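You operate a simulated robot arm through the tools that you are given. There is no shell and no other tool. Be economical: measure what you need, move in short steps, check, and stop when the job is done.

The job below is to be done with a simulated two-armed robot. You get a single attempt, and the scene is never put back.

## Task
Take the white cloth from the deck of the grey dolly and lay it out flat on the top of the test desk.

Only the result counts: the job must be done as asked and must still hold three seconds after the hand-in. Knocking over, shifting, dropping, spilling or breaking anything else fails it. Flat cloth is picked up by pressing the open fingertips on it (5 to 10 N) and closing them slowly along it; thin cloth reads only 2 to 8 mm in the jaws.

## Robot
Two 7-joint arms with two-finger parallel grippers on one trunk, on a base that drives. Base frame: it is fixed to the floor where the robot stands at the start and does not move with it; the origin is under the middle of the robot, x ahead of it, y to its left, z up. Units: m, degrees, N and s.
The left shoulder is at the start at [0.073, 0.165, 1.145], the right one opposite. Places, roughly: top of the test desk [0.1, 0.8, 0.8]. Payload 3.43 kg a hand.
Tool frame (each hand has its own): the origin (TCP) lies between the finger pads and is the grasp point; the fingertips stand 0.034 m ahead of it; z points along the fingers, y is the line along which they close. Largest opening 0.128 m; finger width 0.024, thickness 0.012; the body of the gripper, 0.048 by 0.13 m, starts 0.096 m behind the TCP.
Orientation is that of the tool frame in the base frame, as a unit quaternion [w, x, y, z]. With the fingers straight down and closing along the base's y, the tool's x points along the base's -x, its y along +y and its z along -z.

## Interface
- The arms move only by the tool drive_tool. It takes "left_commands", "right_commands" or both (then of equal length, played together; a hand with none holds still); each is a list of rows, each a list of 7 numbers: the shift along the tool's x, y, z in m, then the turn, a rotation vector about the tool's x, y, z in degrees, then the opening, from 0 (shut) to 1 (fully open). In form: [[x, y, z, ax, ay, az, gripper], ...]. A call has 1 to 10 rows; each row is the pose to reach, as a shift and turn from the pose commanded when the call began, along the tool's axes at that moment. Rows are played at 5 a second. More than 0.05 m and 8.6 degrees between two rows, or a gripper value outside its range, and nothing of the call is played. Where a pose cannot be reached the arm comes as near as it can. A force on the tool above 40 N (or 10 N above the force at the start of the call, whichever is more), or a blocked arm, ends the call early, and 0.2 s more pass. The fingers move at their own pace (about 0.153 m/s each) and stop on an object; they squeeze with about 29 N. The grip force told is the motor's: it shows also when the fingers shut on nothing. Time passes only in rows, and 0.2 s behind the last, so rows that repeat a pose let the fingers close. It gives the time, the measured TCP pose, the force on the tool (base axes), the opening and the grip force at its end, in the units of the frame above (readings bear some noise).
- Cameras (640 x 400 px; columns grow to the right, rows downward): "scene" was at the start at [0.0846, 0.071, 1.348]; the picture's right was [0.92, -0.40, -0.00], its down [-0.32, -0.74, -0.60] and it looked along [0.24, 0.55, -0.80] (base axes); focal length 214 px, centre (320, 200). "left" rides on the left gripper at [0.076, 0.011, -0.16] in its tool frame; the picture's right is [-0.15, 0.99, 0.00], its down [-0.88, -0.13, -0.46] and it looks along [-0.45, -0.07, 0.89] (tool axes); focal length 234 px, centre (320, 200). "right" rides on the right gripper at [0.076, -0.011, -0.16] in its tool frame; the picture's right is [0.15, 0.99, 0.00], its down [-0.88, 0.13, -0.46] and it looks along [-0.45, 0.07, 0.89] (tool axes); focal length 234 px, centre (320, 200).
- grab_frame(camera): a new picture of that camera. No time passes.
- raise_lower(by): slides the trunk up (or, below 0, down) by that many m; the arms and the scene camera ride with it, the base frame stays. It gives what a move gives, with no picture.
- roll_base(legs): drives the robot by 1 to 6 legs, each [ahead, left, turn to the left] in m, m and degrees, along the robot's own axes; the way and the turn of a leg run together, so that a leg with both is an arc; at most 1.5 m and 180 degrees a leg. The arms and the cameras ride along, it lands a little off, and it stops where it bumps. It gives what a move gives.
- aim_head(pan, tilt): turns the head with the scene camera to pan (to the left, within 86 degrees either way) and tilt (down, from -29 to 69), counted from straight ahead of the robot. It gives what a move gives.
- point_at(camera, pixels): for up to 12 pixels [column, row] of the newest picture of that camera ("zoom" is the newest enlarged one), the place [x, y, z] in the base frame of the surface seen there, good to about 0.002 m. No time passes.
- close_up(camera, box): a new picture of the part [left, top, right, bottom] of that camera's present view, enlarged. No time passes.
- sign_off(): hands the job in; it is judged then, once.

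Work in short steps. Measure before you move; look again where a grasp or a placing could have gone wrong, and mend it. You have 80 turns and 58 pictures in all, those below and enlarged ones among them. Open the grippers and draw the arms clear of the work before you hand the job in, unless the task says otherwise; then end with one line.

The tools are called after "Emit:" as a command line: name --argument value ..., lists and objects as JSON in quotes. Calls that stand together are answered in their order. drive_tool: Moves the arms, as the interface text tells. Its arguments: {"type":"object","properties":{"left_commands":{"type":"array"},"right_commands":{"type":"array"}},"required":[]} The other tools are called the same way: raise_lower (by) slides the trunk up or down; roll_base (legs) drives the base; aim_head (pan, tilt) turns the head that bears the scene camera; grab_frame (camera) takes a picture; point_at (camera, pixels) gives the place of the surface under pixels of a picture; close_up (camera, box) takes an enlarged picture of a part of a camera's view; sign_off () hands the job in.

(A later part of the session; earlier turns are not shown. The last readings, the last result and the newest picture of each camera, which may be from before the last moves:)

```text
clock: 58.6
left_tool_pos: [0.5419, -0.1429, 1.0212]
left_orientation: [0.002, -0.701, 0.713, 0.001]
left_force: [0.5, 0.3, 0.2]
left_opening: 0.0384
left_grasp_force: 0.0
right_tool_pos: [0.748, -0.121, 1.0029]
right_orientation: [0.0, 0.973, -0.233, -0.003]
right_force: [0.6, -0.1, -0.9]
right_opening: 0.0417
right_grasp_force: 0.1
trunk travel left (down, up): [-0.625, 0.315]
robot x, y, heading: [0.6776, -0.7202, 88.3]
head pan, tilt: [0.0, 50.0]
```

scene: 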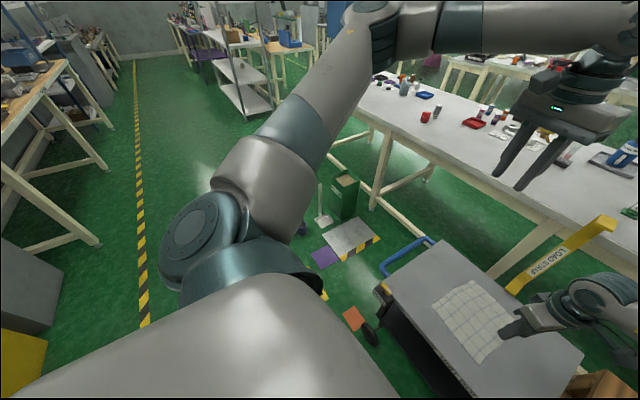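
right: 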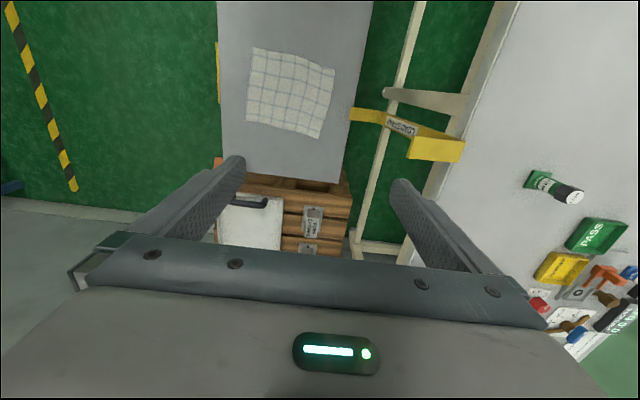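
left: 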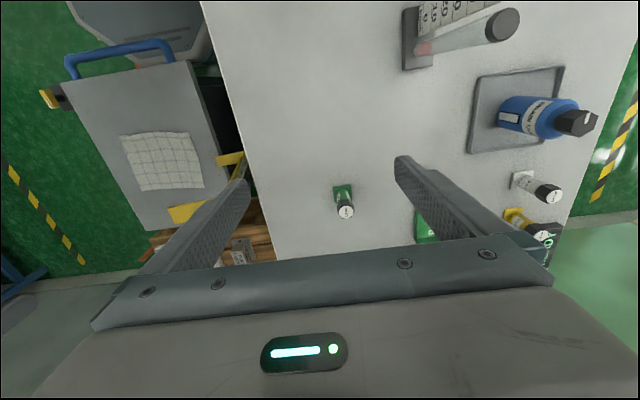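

Both hands are free at this height. I move them above the grasp points, left to (0.519,-0.099) and right to (0.656,-0.098), then lower the trunk.

Emit:
drive_tool --left_commands '[[-0.015, 0.008, 0, 0, 0, 2, 0.3], [-0.03, 0.016, 0, 0, 0, 4, 0.3], [-0.044, 0.024, 0, 0, 0, 5, 0.3]]' --right_commands '[[-0.031, 0.007, 0, 0, 0, 0, 0.33], [-0.062, 0.015, 0, 0, 0, 0, 0.33], [-0.092, 0.022, 0, 0, 0, 0, 0.33]]'

Emit:
raise_lower --by -0.37

Emit:
grab_frame --camera "scene"

```text
clock: 59.4
left_tool_pos: [0.5164, -0.1009, 1.0207]
left_orientation: [0.003, -0.668, 0.744, 0.0]
left_force: [0.2, -0.6, -0.1]
left_opening: 0.0384
left_grasp_force: 0.0
right_tool_pos: [0.6549, -0.0985, 1.0051]
right_orientation: [0.0, 0.973, -0.232, -0.003]
right_force: [0.3, 0.5, -0.2]
right_opening: 0.0422
right_grasp_force: 0.1
trunk travel left (down, up): [-0.625, 0.315]
robot x, y, heading: [0.6769, -0.7241, 88.5]
head pan, tilt: [0.0, 50.0]
```

```text
clock: 63.0
left_tool_pos: [0.5162, -0.0994, 0.6522]
left_orientation: [0.003, -0.669, 0.743, 0.001]
left_force: [-1.3, -1.2, 0.0]
left_opening: 0.0386
left_grasp_force: 0.0
right_tool_pos: [0.6562, -0.0989, 0.6338]
right_orientation: [0.001, 0.973, -0.232, -0.003]
right_force: [0.8, -0.7, 0.6]
right_opening: 0.0422
right_grasp_force: 0.0
trunk travel left (down, up): [-0.255, 0.685]
robot x, y, heading: [0.6715, -0.7236, 88.2]
head pan, tilt: [0.0, 50.0]
```

```text
38 pictures are left
```

scene: 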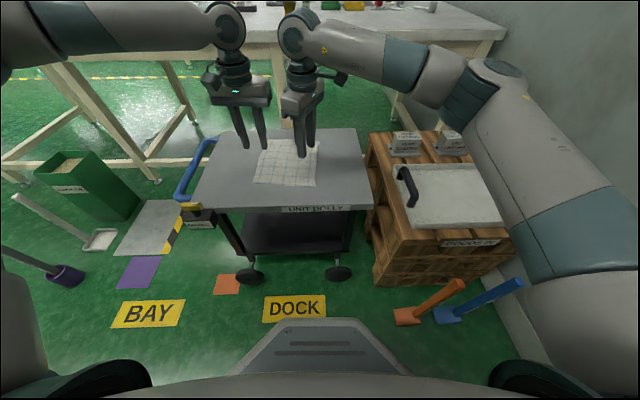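

The layout looks good, with both hands above the near corners. I lower the trunk another 0.075 m, then check from the right and left cameras.

Emit:
raise_lower --by -0.075

Emit:
grab_frame --camera "right"

Emit:
grab_frame --camera "left"

```text
clock: 64.1
left_tool_pos: [0.5176, -0.1013, 0.5781]
left_orientation: [0.004, -0.669, 0.743, 0.001]
left_force: [-0.2, -0.2, 0.4]
left_opening: 0.0385
left_grasp_force: 0.0
right_tool_pos: [0.6561, -0.0991, 0.5607]
right_orientation: [0.0, 0.973, -0.232, -0.002]
right_force: [-0.4, 0.0, 0.1]
right_opening: 0.042
right_grasp_force: 0.0
trunk travel left (down, up): [-0.18, 0.76]
robot x, y, heading: [0.6767, -0.7252, 87.9]
head pan, tilt: [0.0, 50.0]
```

```text
37 pictures are left
```

right: 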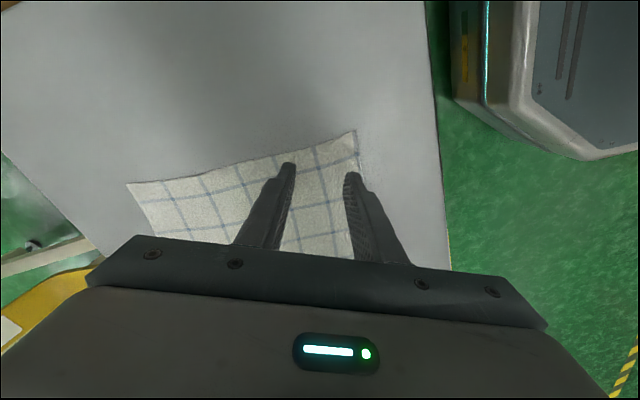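

```text
36 pictures are left
```

left: 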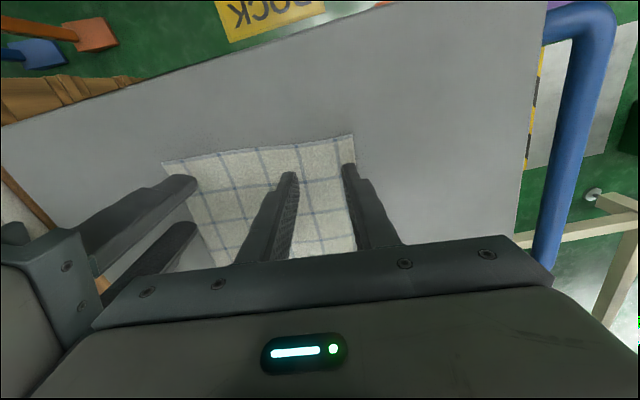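

The left view shows the outer finger near the side edge, so I narrow the openings, shift the left 5 mm inward, and descend both to near contact.

Emit:
drive_tool --left_commands '[[0, -0.005, 0.015, 0, 0, 0, 0.234], [0, -0.005, 0.03, 0, 0, 0, 0.234], [0, -0.005, 0.038, 0, 0, 0, 0.234], [0, -0.005, 0.041, 0, 0, 0, 0.234]]' --right_commands '[[0, 0, 0.01, 0, 0, 0, 0.25], [0, 0, 0.017, 0, 0, 0, 0.25], [0, 0, 0.021, 0, 0, 0, 0.25], [0, 0, 0.024, 0, 0, 0, 0.25]]'

```text
clock: 65.1
left_tool_pos: [0.514, -0.1052, 0.5363]
left_orientation: [0.006, -0.669, 0.743, 0.002]
left_force: [0.2, 0.7, 0.3]
left_opening: 0.0304
left_grasp_force: 0.0
left hand out of reach, approached as far as the arm can: row 1, 2, 3, 4
right_tool_pos: [0.6571, -0.0989, 0.5375]
right_orientation: [0.0, 0.973, -0.233, -0.003]
right_force: [0.8, 0.9, -0.1]
right_opening: 0.0319
right_grasp_force: 0.1
trunk travel left (down, up): [-0.18, 0.76]
robot x, y, heading: [0.673, -0.7229, 88.4]
head pan, tilt: [0.0, 50.0]
```

The left is marginally out of reach and drifted to (0.514,-0.105). I lift both hands 0.05 and correct the left, then drop the trunk 0.045 so the arms sit higher relative to the shoulders.

Emit:
drive_tool --left_commands '[[0, 0, -0.025, 0, 0, 0, 0.234], [0, 0, -0.05, 0, 0, 0, 0.234], [-0.006, -0.0085, -0.05, 0, 0, 0, 0.234]]' --right_commands '[[0, 0, -0.025, 0, 0, 0, 0.25], [0, 0, -0.05, 0, 0, 0, 0.25], [0, 0, -0.05, 0, 0, 0, 0.25]]'

Emit:
raise_lower --by -0.045

```text
clock: 65.9
left_tool_pos: [0.5208, -0.1005, 0.5887]
left_orientation: [0.004, -0.669, 0.743, 0.0]
left_force: [-0.2, -0.1, 0.1]
left_opening: 0.0299
left_grasp_force: 0.0
left hand out of reach, approached as far as the arm can: row 3
right_tool_pos: [0.6554, -0.0998, 0.586]
right_orientation: [-0.001, 0.973, -0.232, -0.002]
right_force: [-0.6, 0.5, 0.1]
right_opening: 0.032
right_grasp_force: 0.0
trunk travel left (down, up): [-0.18, 0.76]
robot x, y, heading: [0.674, -0.7281, 88.2]
head pan, tilt: [0.0, 50.0]
```

```text
clock: 66.8
left_tool_pos: [0.521, -0.1029, 0.5434]
left_orientation: [0.005, -0.67, 0.743, 0.0]
left_force: [-0.3, 0.4, -0.4]
left_opening: 0.0301
left_grasp_force: 0.0
right_tool_pos: [0.656, -0.0995, 0.5414]
right_orientation: [-0.001, 0.973, -0.232, -0.003]
right_force: [0.3, 0.0, 1.2]
right_opening: 0.0319
right_grasp_force: 0.2
trunk travel left (down, up): [-0.135, 0.805]
robot x, y, heading: [0.6728, -0.728, 88.0]
head pan, tilt: [0.0, 50.0]
```

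Positions are good, about 5–7 mm above contact. I press down in small steps.

Emit:
drive_tool --left_commands '[[0, 0, 0.004, 0, 0, 0, 0.234], [0, 0, 0.007, 0, 0, 0, 0.234], [0, 0, 0.009, 0, 0, 0, 0.234]]' --right_commands '[[0, 0, 0.003, 0, 0, 0, 0.25], [0, 0, 0.005, 0, 0, 0, 0.25], [0, 0, 0.0075, 0, 0, 0, 0.25]]'

```text
clock: 67.5
left_tool_pos: [0.5199, -0.1025, 0.5348]
left_orientation: [0.007, -0.669, 0.743, 0.0]
left_force: [0.6, -0.1, 2.2]
left_opening: 0.03
left_grasp_force: 0.1
right_tool_pos: [0.656, -0.0989, 0.5355]
right_orientation: [-0.002, 0.973, -0.233, -0.004]
right_force: [-0.4, 1.4, 11.0]
right_opening: 0.0321
right_grasp_force: 0.1
trunk travel left (down, up): [-0.135, 0.805]
robot x, y, heading: [0.6762, -0.7274, 88.3]
head pan, tilt: [0.0, 50.0]
```

Contact is made: left 2 N, right 11 N. I push the left 1.5 mm more, ease the right 0.5 mm, and close slowly.

Emit:
drive_tool --left_commands '[[0, 0, 0.0015, 0, 0, 0, 0.234], [0, 0, 0.0015, 0, 0, 0, 0.2], [0, 0, 0.0015, 0, 0, 0, 0.165], [0, 0, 0.0015, 0, 0, 0, 0.13], [0, 0, 0.0015, 0, 0, 0, 0.1], [0, 0, 0.0015, 0, 0, 0, 0.07], [0, 0, 0.0015, 0, 0, 0, 0.04], [0, 0, 0.0015, 0, 0, 0, 0.0], [0, 0, 0.0015, 0, 0, 0, 0.0]]' --right_commands '[[0, 0, -0.0005, 0, 0, 0, 0.25], [0, 0, -0.0005, 0, 0, 0, 0.215], [0, 0, -0.0005, 0, 0, 0, 0.18], [0, 0, -0.0005, 0, 0, 0, 0.14], [0, 0, -0.0005, 0, 0, 0, 0.1], [0, 0, -0.0005, 0, 0, 0, 0.07], [0, 0, -0.0005, 0, 0, 0, 0.04], [0, 0, -0.0005, 0, 0, 0, 0.0], [0, 0, -0.0005, 0, 0, 0, 0.0]]'

Emit:
close_up --camera "scene" --box '[180, 100, 400, 240]'

```text
clock: 69.5
left_tool_pos: [0.5202, -0.1037, 0.5345]
left_orientation: [0.006, -0.669, 0.744, 0.002]
left_force: [-3.2, 1.0, 25.3]
left_opening: 0.0
left_grasp_force: 28.7
right_tool_pos: [0.6549, -0.1006, 0.535]
right_orientation: [-0.002, 0.973, -0.232, -0.004]
right_force: [0.3, 0.0, 8.0]
right_opening: 0.0018
right_grasp_force: 28.9
trunk travel left (down, up): [-0.135, 0.805]
robot x, y, heading: [0.6719, -0.7258, 88.4]
head pan, tilt: [0.0, 50.0]
```

```text
2.86 times, centred on (290, 170) of scene
```

zoom: 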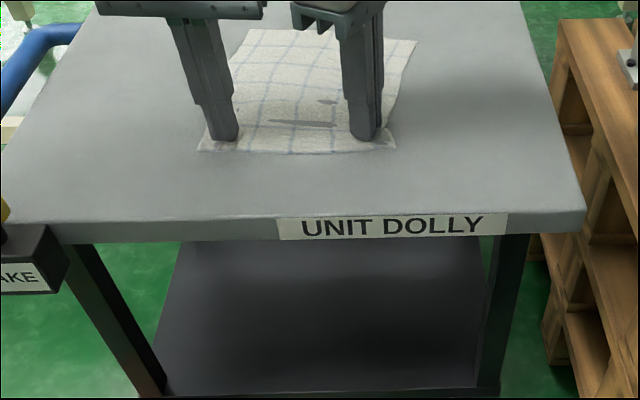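

The right pinched at 1.8 mm and 8 N. The left closed on nothing, pressing too hard at 25 N. I reopen the left, re-press at a lighter force, and read before closing.

Emit:
drive_tool --left_commands '[[0, 0, -0.004, 0, 0, 0, 0.0], [0, 0, -0.006, 0, 0, 0, 0.27], [0, 0, -0.006, 0, 0, 0, 0.27], [0, 0, -0.003, 0, 0, 0, 0.27], [0, 0, -0.001, 0, 0, 0, 0.27]]'

```text
clock: 70.8
left_tool_pos: [0.5202, -0.1033, 0.5354]
left_orientation: [0.006, -0.669, 0.743, 0.001]
left_force: [0.2, 0.2, 1.9]
left_opening: 0.0346
left_grasp_force: 0.1
right_tool_pos: [0.6554, -0.1002, 0.5345]
right_orientation: [-0.002, 0.973, -0.232, -0.003]
right_force: [1.0, -2.3, 18.9]
right_opening: 0.0019
right_grasp_force: 28.6
trunk travel left (down, up): [-0.135, 0.805]
robot x, y, heading: [0.6732, -0.7292, 88.1]
head pan, tilt: [0.0, 50.0]
```

Left force is 1.9 N. I add 0.5 mm and close slowly.

Emit:
drive_tool --left_commands '[[0, 0, 0.0005, 0, 0, 0, 0.27], [0, 0, 0.0005, 0, 0, 0, 0.24], [0, 0, 0.0005, 0, 0, 0, 0.21], [0, 0, 0.0005, 0, 0, 0, 0.18], [0, 0, 0.0005, 0, 0, 0, 0.15], [0, 0, 0.0005, 0, 0, 0, 0.12], [0, 0, 0.0005, 0, 0, 0, 0.09], [0, 0, 0.0005, 0, 0, 0, 0.06], [0, 0, 0.0005, 0, 0, 0, 0.03], [0, 0, 0.0005, 0, 0, 0, 0.0]]'

Emit:
close_up --camera "scene" --box '[230, 100, 350, 200]'

```text
clock: 73.0
left_tool_pos: [0.5203, -0.1036, 0.536]
left_orientation: [0.006, -0.669, 0.743, 0.001]
left_force: [-0.4, -0.6, 3.8]
left_opening: 0.0
left_grasp_force: 28.6
right_tool_pos: [0.6563, -0.0997, 0.5358]
right_orientation: [-0.001, 0.972, -0.233, -0.004]
right_force: [0.1, -1.5, 20.5]
right_opening: 0.0019
right_grasp_force: 29.0
trunk travel left (down, up): [-0.135, 0.805]
robot x, y, heading: [0.6721, -0.7282, 87.9]
head pan, tilt: [0.0, 50.0]
```

```text
4.00 times, centred on (290, 150) of scene
```

zoom: 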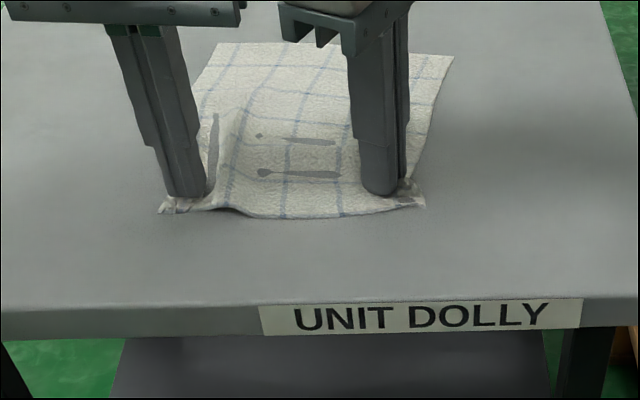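

The cloth is bunched at the left fingers, but the opening reads 0. I lift both hands 4 cm to see what holds.

Emit:
drive_tool --left_commands '[[0, 0, -0.01, 0, 0, 0, 0], [0, 0, -0.02, 0, 0, 0, 0], [0, 0, -0.03, 0, 0, 0, 0], [0, 0, -0.04, 0, 0, 0, 0]]' --right_commands '[[0, 0, -0.01, 0, 0, 0, 0], [0, 0, -0.02, 0, 0, 0, 0], [0, 0, -0.03, 0, 0, 0, 0], [0, 0, -0.04, 0, 0, 0, 0]]'

Emit:
close_up --camera "scene" --box '[210, 90, 370, 220]'

```text
clock: 74.0
left_tool_pos: [0.5216, -0.1025, 0.5735]
left_orientation: [0.005, -0.669, 0.743, 0.001]
left_force: [-0.1, 0.4, -0.1]
left_opening: 0.0002
left_grasp_force: 29.1
right_tool_pos: [0.6566, -0.0992, 0.5731]
right_orientation: [0.001, 0.973, -0.232, -0.003]
right_force: [-1.0, 0.2, 0.1]
right_opening: 0.0017
right_grasp_force: 28.6
trunk travel left (down, up): [-0.135, 0.805]
robot x, y, heading: [0.6744, -0.7246, 88.1]
head pan, tilt: [0.0, 50.0]
```

```text
3.08 times, centred on (290, 155) of scene
```

zoom: 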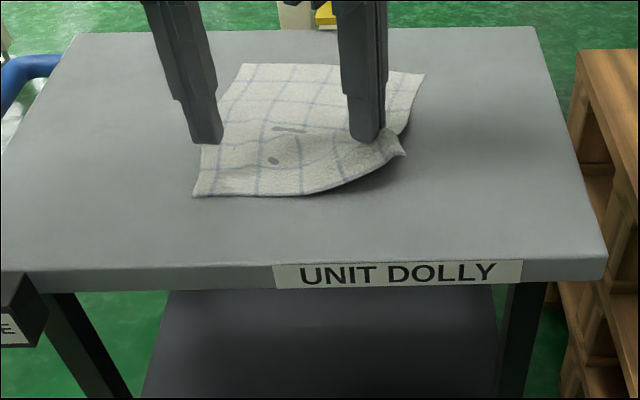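

The right holds the cloth, the left does not. I measure the left corner and edge as they lie now.

Emit:
point_at --camera "zoom" --pixels '[[197, 193], [215, 190], [205, 150], [225, 110], [245, 68], [250, 192], [300, 190], [240, 160]]'

```text
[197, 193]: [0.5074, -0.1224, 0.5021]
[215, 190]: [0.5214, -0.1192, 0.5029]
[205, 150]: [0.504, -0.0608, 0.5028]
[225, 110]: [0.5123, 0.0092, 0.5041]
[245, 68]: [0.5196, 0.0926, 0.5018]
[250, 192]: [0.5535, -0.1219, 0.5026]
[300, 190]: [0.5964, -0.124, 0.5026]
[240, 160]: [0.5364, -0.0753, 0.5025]
```

The corner is at (0.506,-0.122), so the outer left finger sat off the cloth. I shift the left 1 cm inward with a narrower opening and press again.

Emit:
drive_tool --left_commands '[[0, -0.006, 0, 0, 0, 0, 0.2], [0, -0.0115, 0.01, 0, 0, 0, 0.2], [0, -0.0115, 0.022, 0, 0, 0, 0.2], [0, -0.0115, 0.032, 0, 0, 0, 0.2], [0, -0.0115, 0.037, 0, 0, 0, 0.2], [0, -0.0115, 0.039, 0, 0, 0, 0.2]]' --right_commands '[[0, 0, 0, 0, 0, 0, 0], [0, 0, 0.005, 0, 0, 0, 0], [0, 0, 0.01, 0, 0, 0, 0], [0, 0, 0.015, 0, 0, 0, 0], [0, 0, 0.02, 0, 0, 0, 0], [0, 0, 0.025, 0, 0, 0, 0]]'

Emit:
close_up --camera "scene" --box '[230, 100, 350, 200]'

```text
clock: 75.3
left_tool_pos: [0.5233, -0.1078, 0.5365]
left_orientation: [0.006, -0.669, 0.743, 0.0]
left_force: [-0.7, 0.0, -0.1]
left_opening: 0.0254
left_grasp_force: 0.1
left hand out of reach, approached as far as the arm can: row 1, 2, 3, 4, 5, 6
right_tool_pos: [0.6564, -0.0995, 0.548]
right_orientation: [-0.001, 0.972, -0.233, -0.003]
right_force: [-0.2, 0.3, 0.3]
right_opening: 0.0017
right_grasp_force: 28.8
trunk travel left (down, up): [-0.135, 0.805]
robot x, y, heading: [0.6738, -0.726, 88.1]
head pan, tilt: [0.0, 50.0]
```

```text
4.00 times, centred on (290, 150) of scene
```

zoom: 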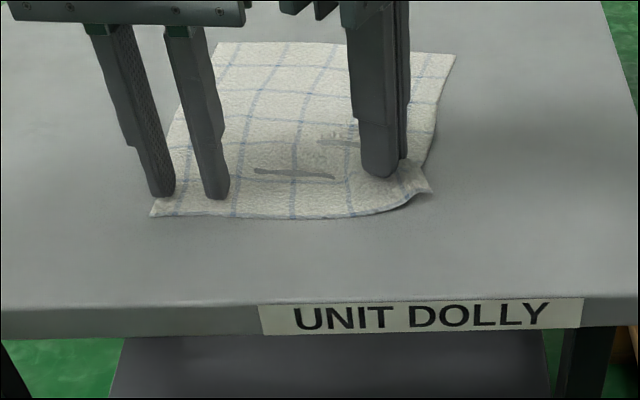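

The left is still at its limit 9 mm short. I pre-move the right hand 3 cm left, lift the left, then roll the base 3 cm right. That leaves the right hand in place and gives the left more room.

Emit:
drive_tool --left_commands '[[0, 0, -0.01, 0, 0, 0, 0.2], [0, 0, -0.02, 0, 0, 0, 0.2], [0, 0, -0.02, 0, 0, 0, 0.2]]' --right_commands '[[-0.009, 0.0045, 0, 0, 0, 0, 0], [-0.018, 0.009, 0, 0, 0, 0, 0], [-0.0268, 0.0136, 0, 0, 0, 0, 0]]'

Emit:
roll_base --legs '[[0, -0.03, 0]]'

Emit:
close_up --camera "scene" --box '[210, 90, 370, 220]'

```text
clock: 76.2
left_tool_pos: [0.5183, -0.1073, 0.557]
left_orientation: [0.004, -0.674, 0.739, 0.001]
left_force: [-2.4, 1.3, -0.4]
left_opening: 0.0258
left_grasp_force: 0.1
right_tool_pos: [0.6325, -0.0968, 0.5503]
right_orientation: [0.0, 0.971, -0.237, -0.001]
right_force: [3.4, -0.4, 0.3]
right_opening: 0.002
right_grasp_force: 29.0
trunk travel left (down, up): [-0.135, 0.805]
robot x, y, heading: [0.6764, -0.7281, 88.2]
head pan, tilt: [0.0, 50.0]
stopped in row 3 (left hand): the force on the tool passed its limit (the readings are from after the stop); the commanded pose is now the measured one
```

```text
clock: 77.0
left_tool_pos: [0.5475, -0.1073, 0.5574]
left_orientation: [0.003, -0.674, 0.739, 0.002]
left_force: [-5.5, 0.7, 0.1]
left_opening: 0.0255
left_grasp_force: 0.1
right_tool_pos: [0.6627, -0.0993, 0.5496]
right_orientation: [0.0, 0.972, -0.237, 0.0]
right_force: [6.4, -1.5, -0.1]
right_opening: 0.0018
right_grasp_force: 28.9
trunk travel left (down, up): [-0.135, 0.805]
robot x, y, heading: [0.7046, -0.7262, 87.9]
head pan, tilt: [0.0, 50.0]
```

```text
3.08 times, centred on (290, 155) of scene
```

zoom: 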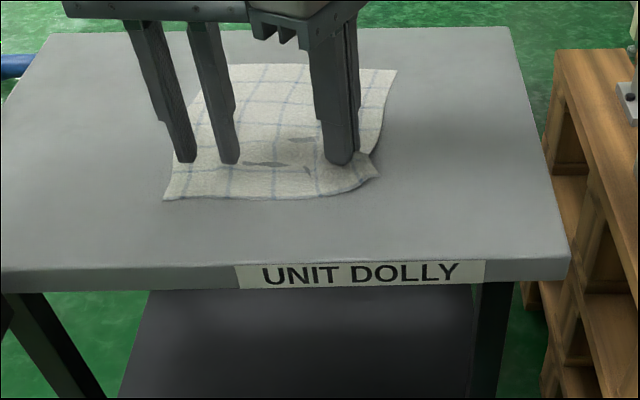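

The hands touched lightly at 0.115 m separation, as expected. I move the left 1.2 cm outward and re-measure the corner.

Emit:
drive_tool --left_commands '[[0, 0.006, 0, 0, 0, 0, 0.2], [0, 0.012, 0, 0, 0, 0, 0.2]]'

Emit:
point_at --camera "zoom" --pixels '[[168, 195], [183, 170], [180, 195], [230, 193], [210, 175], [375, 176]]'

```text
clock: 77.6
left_tool_pos: [0.5369, -0.1064, 0.5576]
left_orientation: [0.004, -0.673, 0.74, 0.002]
left_force: [0.4, 0.3, -0.7]
left_opening: 0.0256
left_grasp_force: 0.0
right_tool_pos: [0.6616, -0.0989, 0.5504]
right_orientation: [0.0, 0.972, -0.237, 0.0]
right_force: [0.8, -0.5, -0.2]
right_opening: 0.0016
right_grasp_force: 28.8
trunk travel left (down, up): [-0.135, 0.805]
robot x, y, heading: [0.704, -0.7257, 88.2]
head pan, tilt: [0.0, 50.0]
```

```text
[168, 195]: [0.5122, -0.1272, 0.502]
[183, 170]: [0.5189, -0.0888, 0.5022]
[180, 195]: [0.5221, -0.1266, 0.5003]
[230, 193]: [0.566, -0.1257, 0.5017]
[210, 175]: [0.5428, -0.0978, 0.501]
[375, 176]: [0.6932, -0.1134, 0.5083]
```

The corner is at (0.511,-0.128). I shift the left +4 mm in x and press down.

Emit:
drive_tool --left_commands '[[0, -0.004, 0.01, 0, 0, 0, 0.2], [0, -0.004, 0.018, 0, 0, 0, 0.2], [0, -0.004, 0.021, 0, 0, 0, 0.2], [0, -0.004, 0.0225, 0, 0, 0, 0.2]]'

```text
clock: 78.6
left_tool_pos: [0.5414, -0.1073, 0.5356]
left_orientation: [0.005, -0.674, 0.739, 0.003]
left_force: [-0.1, 0.4, 11.8]
left_opening: 0.0255
left_grasp_force: 0.2
right_tool_pos: [0.6628, -0.0983, 0.5504]
right_orientation: [-0.001, 0.972, -0.237, -0.001]
right_force: [-0.4, 0.6, -0.1]
right_opening: 0.0013
right_grasp_force: 28.9
trunk travel left (down, up): [-0.135, 0.805]
robot x, y, heading: [0.7034, -0.725, 88.5]
head pan, tilt: [0.0, 50.0]
```

Left presses 11.8 N, in reach. I ease it 0.3 mm and close slowly.

Emit:
drive_tool --left_commands '[[0, 0, -0.0003, 0, 0, 0, 0.2], [0, 0, -0.0003, 0, 0, 0, 0.175], [0, 0, -0.0003, 0, 0, 0, 0.15], [0, 0, -0.0003, 0, 0, 0, 0.125], [0, 0, -0.0003, 0, 0, 0, 0.1], [0, 0, -0.0003, 0, 0, 0, 0.075], [0, 0, -0.0003, 0, 0, 0, 0.05], [0, 0, -0.0003, 0, 0, 0, 0.025], [0, 0, -0.0003, 0, 0, 0, 0.0], [0, 0, -0.0003, 0, 0, 0, 0.0]]'

Emit:
close_up --camera "scene" --box '[210, 90, 370, 220]'

```text
clock: 80.8
left_tool_pos: [0.5409, -0.1081, 0.5358]
left_orientation: [0.004, -0.673, 0.739, 0.002]
left_force: [4.9, 2.1, 24.8]
left_opening: 0.0014
left_grasp_force: 28.5
right_tool_pos: [0.6621, -0.0991, 0.5504]
right_orientation: [-0.001, 0.972, -0.237, 0.0]
right_force: [-4.2, -0.8, -0.9]
right_opening: 0.0016
right_grasp_force: 28.7
trunk travel left (down, up): [-0.135, 0.805]
robot x, y, heading: [0.7076, -0.7238, 88.5]
head pan, tilt: [0.0, 50.0]
```

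```text
3.08 times, centred on (290, 155) of scene
```

zoom: 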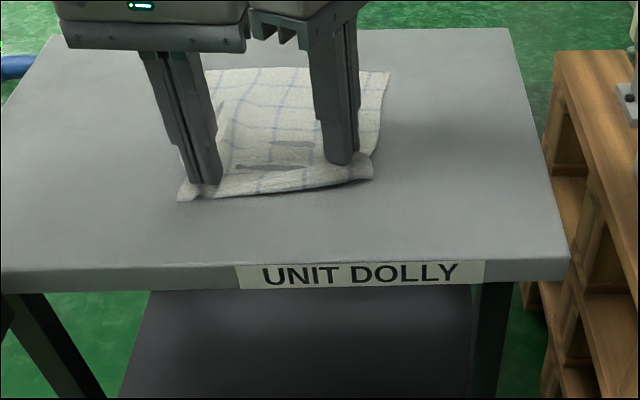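

Left now reads 1.4 mm with the cloth bunched, similar to the right. I lift both slowly to test the hold.

Emit:
drive_tool --left_commands '[[0, 0, -0.008, 0, 0, 0, 0], [0, 0, -0.016, 0, 0, 0, 0], [0, 0, -0.024, 0, 0, 0, 0], [0, 0, -0.034, 0, 0, 0, 0], [0, 0, -0.044, 0, 0, 0, 0], [0, 0, -0.054, 0, 0, 0, 0]]' --right_commands '[[0, 0, 0, 0, 0, 0, 0], [0, 0, -0.004, 0, 0, 0, 0], [0, 0, -0.01, 0, 0, 0, 0], [0, 0, -0.02, 0, 0, 0, 0], [0, 0, -0.03, 0, 0, 0, 0], [0, 0, -0.04, 0, 0, 0, 0]]'

Emit:
close_up --camera "scene" --box '[210, 90, 370, 220]'

```text
clock: 82.2
left_tool_pos: [0.5404, -0.1059, 0.5868]
left_orientation: [0.002, -0.674, 0.739, 0.003]
left_force: [2.1, 0.4, 0.1]
left_opening: 0.0011
left_grasp_force: 28.8
right_tool_pos: [0.6605, -0.0985, 0.5891]
right_orientation: [-0.001, 0.972, -0.236, -0.001]
right_force: [-2.3, -0.2, -0.4]
right_opening: 0.0014
right_grasp_force: 29.4
trunk travel left (down, up): [-0.135, 0.805]
robot x, y, heading: [0.7019, -0.7275, 88.3]
head pan, tilt: [0.0, 50.0]
```

```text
3.08 times, centred on (290, 155) of scene
```

zoom: 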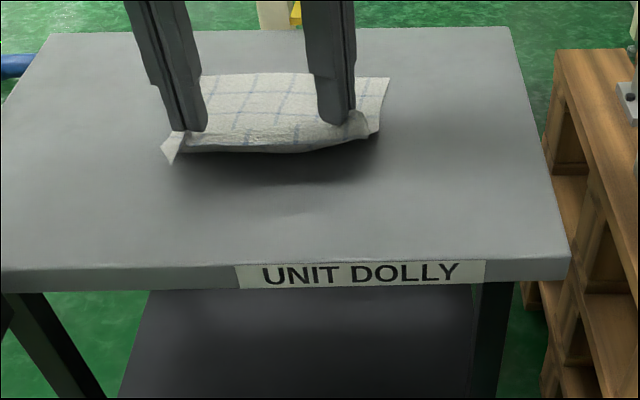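

Both corners hold. I raise the trunk 0.5 m so the cloth hangs clear, then look at the route and measure clearances.

Emit:
raise_lower --by 0.5

Emit:
aim_head --pan 30 --tilt 55

Emit:
grab_frame --camera "scene"

```text
refused: 0.5 is not a number from -0.4 to 0.4
```

```text
clock: 83.2
left_tool_pos: [0.5409, -0.1057, 0.5868]
left_orientation: [0.003, -0.674, 0.739, 0.002]
left_force: [2.9, 0.5, 0.0]
left_opening: 0.0012
left_grasp_force: 29.2
right_tool_pos: [0.6623, -0.0981, 0.5889]
right_orientation: [0.0, 0.972, -0.237, -0.001]
right_force: [-1.9, -0.8, 0.1]
right_opening: 0.002
right_grasp_force: 28.9
trunk travel left (down, up): [-0.135, 0.805]
robot x, y, heading: [0.7032, -0.7188, 88.5]
head pan, tilt: [30.0, 55.0]
```

```text
28 pictures are left
```

scene: 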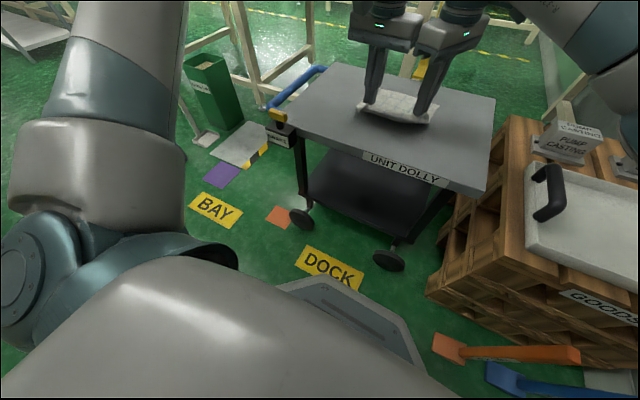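

The limit is 0.4 m per call, so I raise in two parts and then look.

Emit:
raise_lower --by 0.4

Emit:
raise_lower --by 0.15

Emit:
grab_frame --camera "scene"

```text
clock: 87.0
left_tool_pos: [0.5403, -0.107, 0.9867]
left_orientation: [0.003, -0.674, 0.739, 0.002]
left_force: [2.9, 0.1, 0.7]
left_opening: 0.0015
left_grasp_force: 29.1
right_tool_pos: [0.6611, -0.0988, 0.989]
right_orientation: [0.0, 0.971, -0.237, -0.001]
right_force: [-1.7, 0.0, 0.4]
right_opening: 0.0017
right_grasp_force: 28.7
trunk travel left (down, up): [-0.535, 0.405]
robot x, y, heading: [0.7066, -0.7257, 88.1]
head pan, tilt: [30.0, 55.0]
```

```text
clock: 88.7
left_tool_pos: [0.5396, -0.1064, 1.1363]
left_orientation: [0.004, -0.674, 0.739, 0.002]
left_force: [2.0, 0.9, -0.9]
left_opening: 0.0014
left_grasp_force: 28.9
right_tool_pos: [0.6628, -0.0985, 1.1396]
right_orientation: [0.0, 0.971, -0.237, 0.0]
right_force: [-2.2, -0.3, 0.0]
right_opening: 0.0015
right_grasp_force: 29.0
trunk travel left (down, up): [-0.685, 0.255]
robot x, y, heading: [0.7038, -0.7256, 88.0]
head pan, tilt: [30.0, 55.0]
```

```text
27 pictures are left
```

scene: 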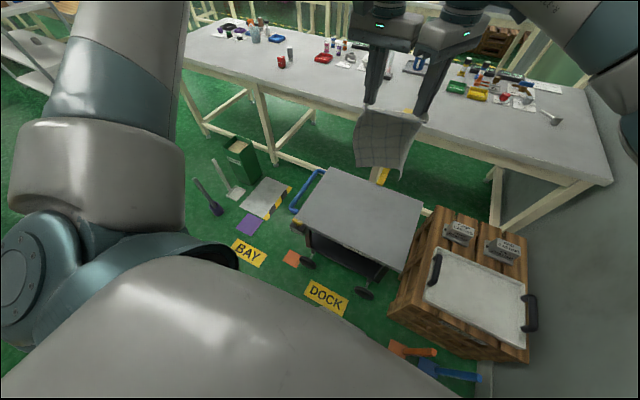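

The cloth hangs well from both hands. I measure the floor items, the handle and the desk objects for the approach.

Emit:
point_at --camera "scene" --pixels '[[293, 208], [312, 178], [263, 165], [245, 180], [240, 195], [222, 212], [230, 200], [265, 218], [288, 185], [283, 62], [322, 60], [330, 85]]'

Emit:
point_at --camera "scene" --pixels '[[300, 60], [345, 65], [300, 100], [340, 105], [230, 65], [250, 80], [411, 68], [225, 55], [283, 55], [360, 180], [300, 235], [410, 170]]'

```text
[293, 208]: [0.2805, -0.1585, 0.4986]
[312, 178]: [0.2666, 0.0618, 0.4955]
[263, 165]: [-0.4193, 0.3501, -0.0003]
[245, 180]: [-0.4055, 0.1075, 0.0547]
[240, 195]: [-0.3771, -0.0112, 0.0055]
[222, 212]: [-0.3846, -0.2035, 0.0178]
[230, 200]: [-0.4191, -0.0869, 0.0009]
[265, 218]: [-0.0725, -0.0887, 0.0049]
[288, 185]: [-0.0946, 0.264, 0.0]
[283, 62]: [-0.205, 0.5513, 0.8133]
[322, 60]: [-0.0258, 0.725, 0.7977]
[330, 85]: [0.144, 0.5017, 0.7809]
```

```text
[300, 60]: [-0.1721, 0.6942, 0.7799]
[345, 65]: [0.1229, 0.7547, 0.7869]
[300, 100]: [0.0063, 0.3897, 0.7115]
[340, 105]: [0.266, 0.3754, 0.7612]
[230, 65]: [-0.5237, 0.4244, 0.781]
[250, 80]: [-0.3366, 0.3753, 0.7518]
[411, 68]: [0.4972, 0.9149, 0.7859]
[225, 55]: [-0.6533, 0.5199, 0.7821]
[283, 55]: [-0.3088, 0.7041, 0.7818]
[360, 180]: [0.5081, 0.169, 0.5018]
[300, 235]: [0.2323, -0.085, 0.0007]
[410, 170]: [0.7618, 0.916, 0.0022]
```

Clear corridor: dustpan and brush at x≈-0.38, dolly handle at x≈0.26. I slide left to x≈-0.05 at the present y and turn to heading 77, with the cloth held at z≈1.14.

Emit:
roll_base --legs '[[0, 0.75, 0], [0, 0, -11]]'

Emit:
aim_head --pan -10 --tilt 55

Emit:
grab_frame --camera "scene"

```text
clock: 93.5
left_tool_pos: [-0.0837, -0.0681, 1.137]
left_orientation: [0.003, -0.604, 0.797, 0.002]
left_force: [2.5, 0.4, -0.1]
left_opening: 0.0016
left_grasp_force: 29.2
right_tool_pos: [0.0375, -0.0813, 1.1387]
right_orientation: [0.0, 0.946, -0.324, 0.0]
right_force: [-1.9, 0.1, 0.1]
right_opening: 0.0019
right_grasp_force: 28.6
trunk travel left (down, up): [-0.685, 0.255]
robot x, y, heading: [-0.0368, -0.7031, 77.9]
head pan, tilt: [30.0, 55.0]
```

```text
clock: 94.5
left_tool_pos: [-0.0834, -0.0667, 1.1373]
left_orientation: [0.002, -0.603, 0.797, 0.002]
left_force: [2.0, -0.1, -0.5]
left_opening: 0.0013
left_grasp_force: 28.7
right_tool_pos: [0.037, -0.0813, 1.1394]
right_orientation: [0.0, 0.946, -0.324, -0.001]
right_force: [-1.2, 0.8, -0.1]
right_opening: 0.0017
right_grasp_force: 29.4
trunk travel left (down, up): [-0.685, 0.255]
robot x, y, heading: [-0.0332, -0.7065, 77.8]
head pan, tilt: [-10.0, 55.0]
```

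```text
26 pictures are left
```

scene: 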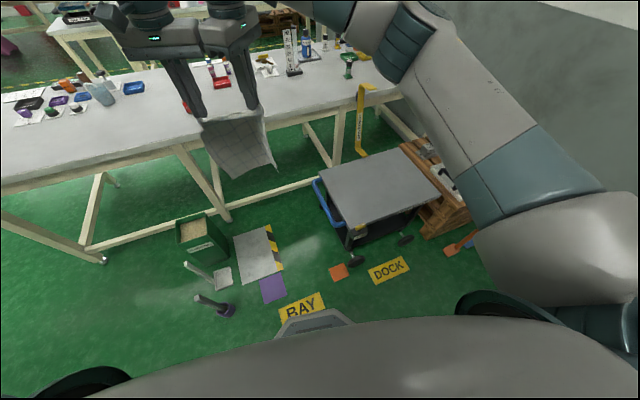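

The hands' centre sits about 0.63 m ahead. I turn 2.8° more and drive to about (-0.06,-0.13), midway between the brush and the dolly handle.

Emit:
roll_base --legs '[[0, 0, -2.8], [0.25, 0.08, 0], [0.299, 0.095, 0]]'

Emit:
grab_frame --camera "scene"

```text
clock: 98.5
left_tool_pos: [-0.0842, 0.5066, 1.1382]
left_orientation: [0.004, -0.586, 0.81, 0.002]
left_force: [1.8, -0.3, -0.3]
left_opening: 0.0015
left_grasp_force: 29.1
right_tool_pos: [0.0374, 0.4881, 1.1411]
right_orientation: [-0.001, 0.939, -0.343, 0.001]
right_force: [-2.4, -0.4, -0.5]
right_opening: 0.002
right_grasp_force: 29.3
trunk travel left (down, up): [-0.685, 0.255]
robot x, y, heading: [-0.0596, -0.1301, 75.4]
head pan, tilt: [-10.0, 55.0]
```

```text
25 pictures are left
```

scene: 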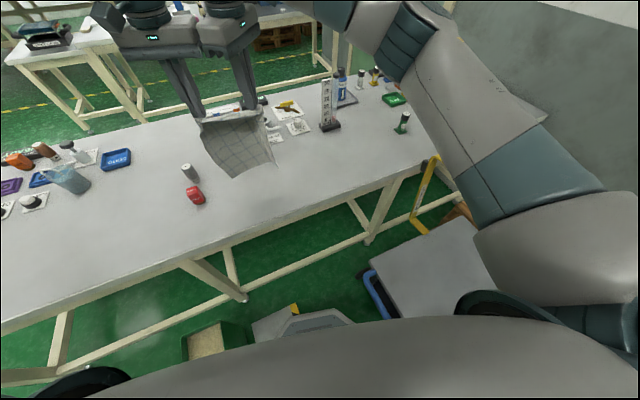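

Arrived without bumping. I measure the cloth's lower edge and the surrounding desk items before laying it.

Emit:
point_at --camera "scene" --pixels '[[236, 176], [275, 162], [205, 145], [240, 130], [199, 120], [262, 112], [195, 195], [190, 172], [270, 120], [240, 210], [300, 170], [270, 145]]'

```text
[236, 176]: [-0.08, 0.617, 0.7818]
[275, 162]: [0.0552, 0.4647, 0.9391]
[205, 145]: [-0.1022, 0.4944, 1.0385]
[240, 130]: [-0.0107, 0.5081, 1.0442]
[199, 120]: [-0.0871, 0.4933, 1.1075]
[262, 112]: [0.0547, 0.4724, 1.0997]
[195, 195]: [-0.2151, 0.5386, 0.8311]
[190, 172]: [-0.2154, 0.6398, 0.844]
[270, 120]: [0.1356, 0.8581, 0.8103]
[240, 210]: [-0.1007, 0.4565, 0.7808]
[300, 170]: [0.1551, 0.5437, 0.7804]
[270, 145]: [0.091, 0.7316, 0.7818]
```

The lowest corner hangs at z≈0.94 and the desk ahead is clear. I back the base 5 cm so the free edge lands near y≈0.44, then lower the trunk until the edge just touches.

Emit:
roll_base --legs '[[-0.05, 0, 0]]'

Emit:
raise_lower --by -0.15

Emit:
grab_frame --camera "scene"

```text
clock: 99.5
left_tool_pos: [-0.0875, 0.4537, 1.1371]
left_orientation: [0.0, -0.59, 0.807, 0.004]
left_force: [3.3, -0.1, -0.3]
left_opening: 0.0016
left_grasp_force: 28.9
right_tool_pos: [0.0321, 0.4355, 1.1391]
right_orientation: [0.002, 0.94, -0.341, -0.005]
right_force: [-1.4, -0.3, -0.6]
right_opening: 0.0018
right_grasp_force: 28.3
trunk travel left (down, up): [-0.685, 0.255]
robot x, y, heading: [-0.0684, -0.1886, 75.9]
head pan, tilt: [-10.0, 55.0]
```

```text
clock: 101.2
left_tool_pos: [-0.0994, 0.4446, 0.9923]
left_orientation: [0.006, -0.59, 0.807, 0.004]
left_force: [2.4, -0.2, 0.7]
left_opening: 0.0016
left_grasp_force: 28.9
right_tool_pos: [0.0209, 0.4279, 0.9945]
right_orientation: [-0.003, 0.94, -0.341, -0.001]
right_force: [-2.1, 0.3, -0.3]
right_opening: 0.0017
right_grasp_force: 28.6
trunk travel left (down, up): [-0.535, 0.405]
robot x, y, heading: [-0.0683, -0.1861, 75.8]
head pan, tilt: [-10.0, 55.0]
```

```text
24 pictures are left
```

scene: 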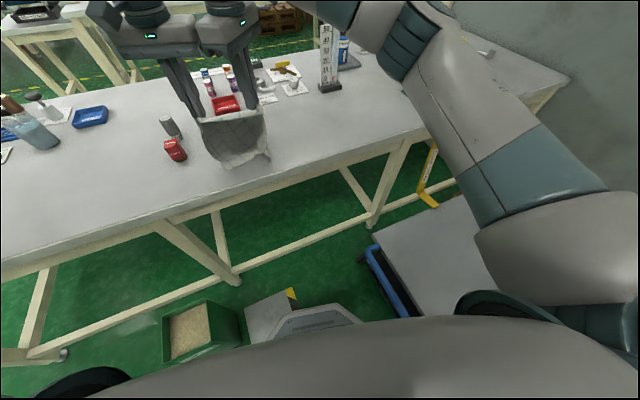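

The free edge is about at the desk top near y≈0.43. I lay the cloth forward: lower by trunk and move both hands ahead along a rough quarter arc.

Emit:
raise_lower --by -0.02

Emit:
drive_tool --left_commands '[[-0.02, 0.001, 0, 0, 0, 0, 0], [-0.04, 0.002, 0, 0, 0, 0, 0], [-0.06, 0.003, 0, 0, 0, 0, 0], [-0.08, 0.0045, 0, 0, 0, 0, 0]]' --right_commands '[[-0.0086, -0.018, 0, 0, 0, 0, 0], [-0.0171, -0.0361, 0, 0, 0, 0, 0], [-0.0257, -0.0542, 0, 0, 0, 0, 0], [-0.0343, -0.0722, 0, 0, 0, 0, 0]]'

Emit:
raise_lower --by -0.05

Emit:
close_up --camera "scene" --box '[120, 40, 340, 240]'

```text
clock: 101.9
left_tool_pos: [-0.0976, 0.4446, 0.9729]
left_orientation: [0.005, -0.589, 0.808, 0.004]
left_force: [2.7, -0.2, -0.1]
left_opening: 0.0016
left_grasp_force: 28.6
right_tool_pos: [0.0208, 0.4276, 0.9747]
right_orientation: [-0.003, 0.94, -0.341, -0.001]
right_force: [-1.8, 0.2, -0.7]
right_opening: 0.002
right_grasp_force: 28.9
trunk travel left (down, up): [-0.515, 0.425]
robot x, y, heading: [-0.0713, -0.1829, 76.0]
head pan, tilt: [-10.0, 55.0]
```

```text
clock: 102.9
left_tool_pos: [-0.1055, 0.4974, 0.9705]
left_orientation: [0.008, -0.588, 0.809, 0.003]
left_force: [16.9, -8.3, 1.0]
left_opening: 0.0012
left_grasp_force: 28.9
left hand out of reach, approached as far as the arm can: row 2, 3, 4
right_tool_pos: [0.0241, 0.4375, 0.9732]
right_orientation: [-0.003, 0.939, -0.343, -0.002]
right_force: [-17.8, 7.7, 0.1]
right_opening: 0.0017
right_grasp_force: 28.9
right hand out of reach, approached as far as the arm can: row 1, 2, 3, 4
trunk travel left (down, up): [-0.515, 0.425]
robot x, y, heading: [-0.0707, -0.1856, 75.6]
head pan, tilt: [-10.0, 55.0]
```

```text
clock: 103.8
left_tool_pos: [-0.1063, 0.4964, 0.9201]
left_orientation: [0.007, -0.59, 0.808, 0.004]
left_force: [22.7, -9.7, 0.7]
left_opening: 0.0012
left_grasp_force: 29.1
right_tool_pos: [0.0251, 0.4388, 0.9241]
right_orientation: [-0.004, 0.939, -0.343, -0.003]
right_force: [-21.5, 10.4, -0.6]
right_opening: 0.0019
right_grasp_force: 28.9
trunk travel left (down, up): [-0.465, 0.475]
robot x, y, heading: [-0.0687, -0.1856, 75.9]
head pan, tilt: [-10.0, 55.0]
```

```text
2.00 times, centred on (230, 140) of scene
```

zoom: 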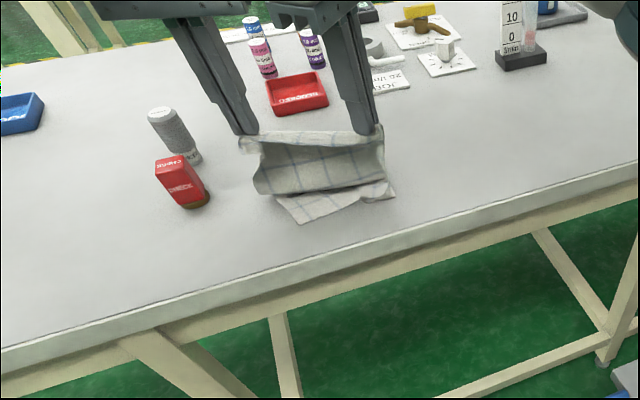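

The right arm can't extend ahead here, so the hands skewed and stretched the cloth at about 22 N. I bring the left back in line and use the base for the forward motion.

Emit:
drive_tool --left_commands '[[0.012, -0.008, 0, 0, 0, 0, 0], [0.024, -0.016, 0, 0, 0, 0, 0], [0.034, -0.0246, 0, 0, 0, 0, 0], [0.034, -0.0246, 0, 0, 0, 0, 0]]'

Emit:
roll_base --legs '[[0.06, -0.01, 0]]'

Emit:
close_up --camera "scene" --box '[120, 40, 340, 240]'

```text
clock: 104.8
left_tool_pos: [-0.0958, 0.4577, 0.92]
left_orientation: [0.006, -0.589, 0.808, 0.004]
left_force: [-1.0, -0.7, 0.1]
left_opening: 0.0013
left_grasp_force: 28.9
right_tool_pos: [0.0272, 0.4388, 0.9245]
right_orientation: [-0.003, 0.939, -0.344, 0.0]
right_force: [-0.1, 1.1, -0.3]
right_opening: 0.0018
right_grasp_force: 29.1
trunk travel left (down, up): [-0.465, 0.475]
robot x, y, heading: [-0.0732, -0.1861, 76.0]
head pan, tilt: [-10.0, 55.0]
```

```text
clock: 105.8
left_tool_pos: [-0.0848, 0.5394, 0.9196]
left_orientation: [0.007, -0.587, 0.809, 0.005]
left_force: [0.3, 0.8, 0.6]
left_opening: 0.001
left_grasp_force: 29.4
right_tool_pos: [0.035, 0.5175, 0.925]
right_orientation: [-0.004, 0.938, -0.346, -0.001]
right_force: [1.1, 1.8, 1.8]
right_opening: 0.0016
right_grasp_force: 28.8
trunk travel left (down, up): [-0.465, 0.475]
robot x, y, heading: [-0.0588, -0.1068, 76.0]
head pan, tilt: [-10.0, 55.0]
```

```text
2.00 times, centred on (230, 140) of scene
```

zoom: 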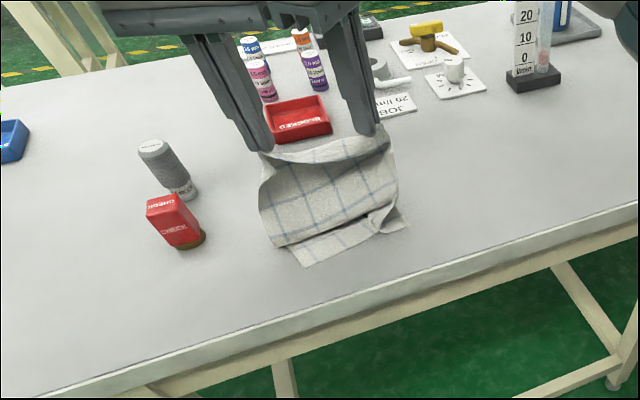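

The free edge flap stays on the desk while the hands move ahead. I measure the flap and the red tray to decide the end position.

Emit:
point_at --camera "zoom" --pixels '[[303, 265], [405, 225], [283, 245], [385, 210], [275, 142], [300, 138], [325, 130], [375, 135], [250, 85], [200, 235], [262, 210], [330, 190]]'

```text
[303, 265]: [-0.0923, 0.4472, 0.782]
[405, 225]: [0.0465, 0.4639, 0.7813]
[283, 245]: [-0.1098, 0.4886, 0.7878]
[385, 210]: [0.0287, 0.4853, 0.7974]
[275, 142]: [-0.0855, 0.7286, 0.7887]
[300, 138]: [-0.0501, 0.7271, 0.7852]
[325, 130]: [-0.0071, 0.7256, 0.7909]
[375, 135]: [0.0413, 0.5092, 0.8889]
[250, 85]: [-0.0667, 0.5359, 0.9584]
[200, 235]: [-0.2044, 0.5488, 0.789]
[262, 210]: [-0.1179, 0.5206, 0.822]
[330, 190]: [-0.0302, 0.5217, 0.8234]
```

The free edge is at y≈0.45 and the hands at y≈0.53. About 8 cm more ahead makes the cloth taut before lowering. I drive the base slowly forward, keeping x centred between the handle and the brush.

Emit:
roll_base --legs '[[0.035, 0.002, 0], [0.03, 0.006, 0]]'

Emit:
raise_lower --by -0.04

Emit:
grab_frame --camera "scene"

```text
clock: 107.1
left_tool_pos: [-0.0746, 0.6011, 0.9211]
left_orientation: [0.008, -0.587, 0.81, 0.005]
left_force: [-0.1, -0.8, -0.6]
left_opening: 0.0012
left_grasp_force: 29.1
right_tool_pos: [0.0473, 0.5803, 0.9257]
right_orientation: [-0.004, 0.938, -0.347, -0.002]
right_force: [0.7, -0.4, -0.2]
right_opening: 0.0019
right_grasp_force: 29.4
trunk travel left (down, up): [-0.465, 0.475]
robot x, y, heading: [-0.0545, -0.0383, 75.2]
head pan, tilt: [-10.0, 55.0]
```

```text
clock: 107.9
left_tool_pos: [-0.0757, 0.6007, 0.8818]
left_orientation: [0.009, -0.587, 0.81, 0.006]
left_force: [-0.5, 0.1, 0.3]
left_opening: 0.001
left_grasp_force: 29.2
right_tool_pos: [0.0453, 0.5799, 0.8857]
right_orientation: [-0.004, 0.938, -0.347, -0.002]
right_force: [-0.3, -0.3, -0.3]
right_opening: 0.0018
right_grasp_force: 28.5
trunk travel left (down, up): [-0.425, 0.515]
robot x, y, heading: [-0.0568, -0.0424, 75.7]
head pan, tilt: [-10.0, 55.0]
```

```text
21 pictures are left
```

scene: 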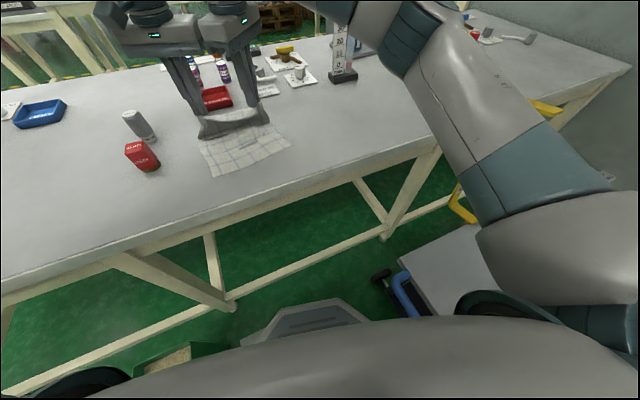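

It is laying out nicely. I go 2.5 cm further ahead and lower 4.5 cm, then check.

Emit:
roll_base --legs '[[0.025, 0.004, 0]]'

Emit:
raise_lower --by -0.045

Emit:
close_up --camera "scene" --box '[140, 40, 340, 220]'

```text
clock: 108.7
left_tool_pos: [-0.0723, 0.6254, 0.8809]
left_orientation: [0.008, -0.587, 0.81, 0.005]
left_force: [0.2, -0.4, 0.0]
left_opening: 0.0013
left_grasp_force: 29.0
right_tool_pos: [0.0487, 0.6047, 0.8851]
right_orientation: [-0.004, 0.938, -0.347, -0.002]
right_force: [-0.4, 0.1, 0.3]
right_opening: 0.0018
right_grasp_force: 29.4
trunk travel left (down, up): [-0.425, 0.515]
robot x, y, heading: [-0.0478, -0.0178, 75.4]
head pan, tilt: [-10.0, 55.0]
```

```text
clock: 109.6
left_tool_pos: [-0.0715, 0.6249, 0.8363]
left_orientation: [0.007, -0.587, 0.81, 0.006]
left_force: [-0.5, 0.6, -0.4]
left_opening: 0.0013
left_grasp_force: 29.2
right_tool_pos: [0.0484, 0.6045, 0.8419]
right_orientation: [-0.004, 0.938, -0.347, -0.002]
right_force: [0.1, 0.0, 0.2]
right_opening: 0.0018
right_grasp_force: 28.7
trunk travel left (down, up): [-0.38, 0.56]
robot x, y, heading: [-0.0506, -0.013, 75.5]
head pan, tilt: [-10.0, 55.0]
```

```text
2.22 times, centred on (240, 130) of scene
```

zoom: 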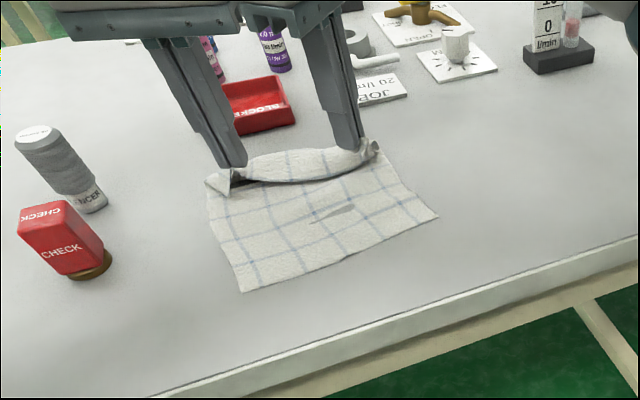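

The far strip near the grips is folded back over the cloth on the robot's side: the edge flap hangs toward me, so laying forward doubles it under. Laying the other way, with the free edge far and the hands retreating, fixes that. I lift the cloth clear and look.

Emit:
raise_lower --by 0.2

Emit:
close_up --camera "scene" --box '[120, 40, 340, 240]'

```text
clock: 111.8
left_tool_pos: [-0.0731, 0.6262, 1.0359]
left_orientation: [0.008, -0.586, 0.81, 0.006]
left_force: [0.4, 0.5, -1.1]
left_opening: 0.0012
left_grasp_force: 28.5
right_tool_pos: [0.0486, 0.6046, 1.0405]
right_orientation: [-0.005, 0.938, -0.347, -0.002]
right_force: [0.6, -0.2, -0.6]
right_opening: 0.0015
right_grasp_force: 29.3
trunk travel left (down, up): [-0.58, 0.36]
robot x, y, heading: [-0.049, -0.0145, 75.4]
head pan, tilt: [-10.0, 55.0]
```

```text
2.00 times, centred on (230, 140) of scene
```

zoom: 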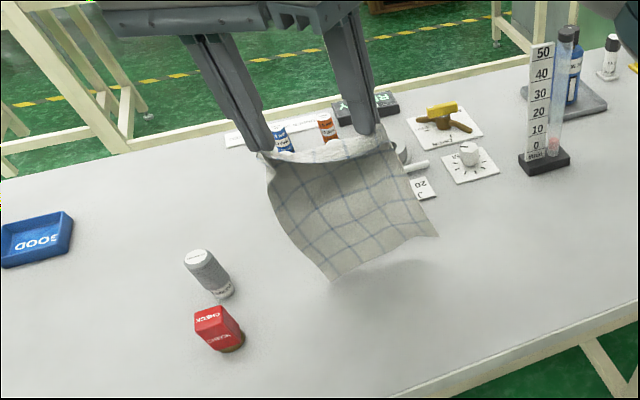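

The cloth hangs free. I measure its bottom corners to find the touch height.

Emit:
point_at --camera "zoom" --pixels '[[331, 274], [432, 234], [325, 230], [385, 200], [270, 165], [380, 150]]'

```text
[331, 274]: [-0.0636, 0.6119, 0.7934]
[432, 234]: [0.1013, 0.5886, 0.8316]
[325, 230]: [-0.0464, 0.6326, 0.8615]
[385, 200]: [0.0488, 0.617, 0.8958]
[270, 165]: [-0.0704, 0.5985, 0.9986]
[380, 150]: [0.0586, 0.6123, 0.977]
```

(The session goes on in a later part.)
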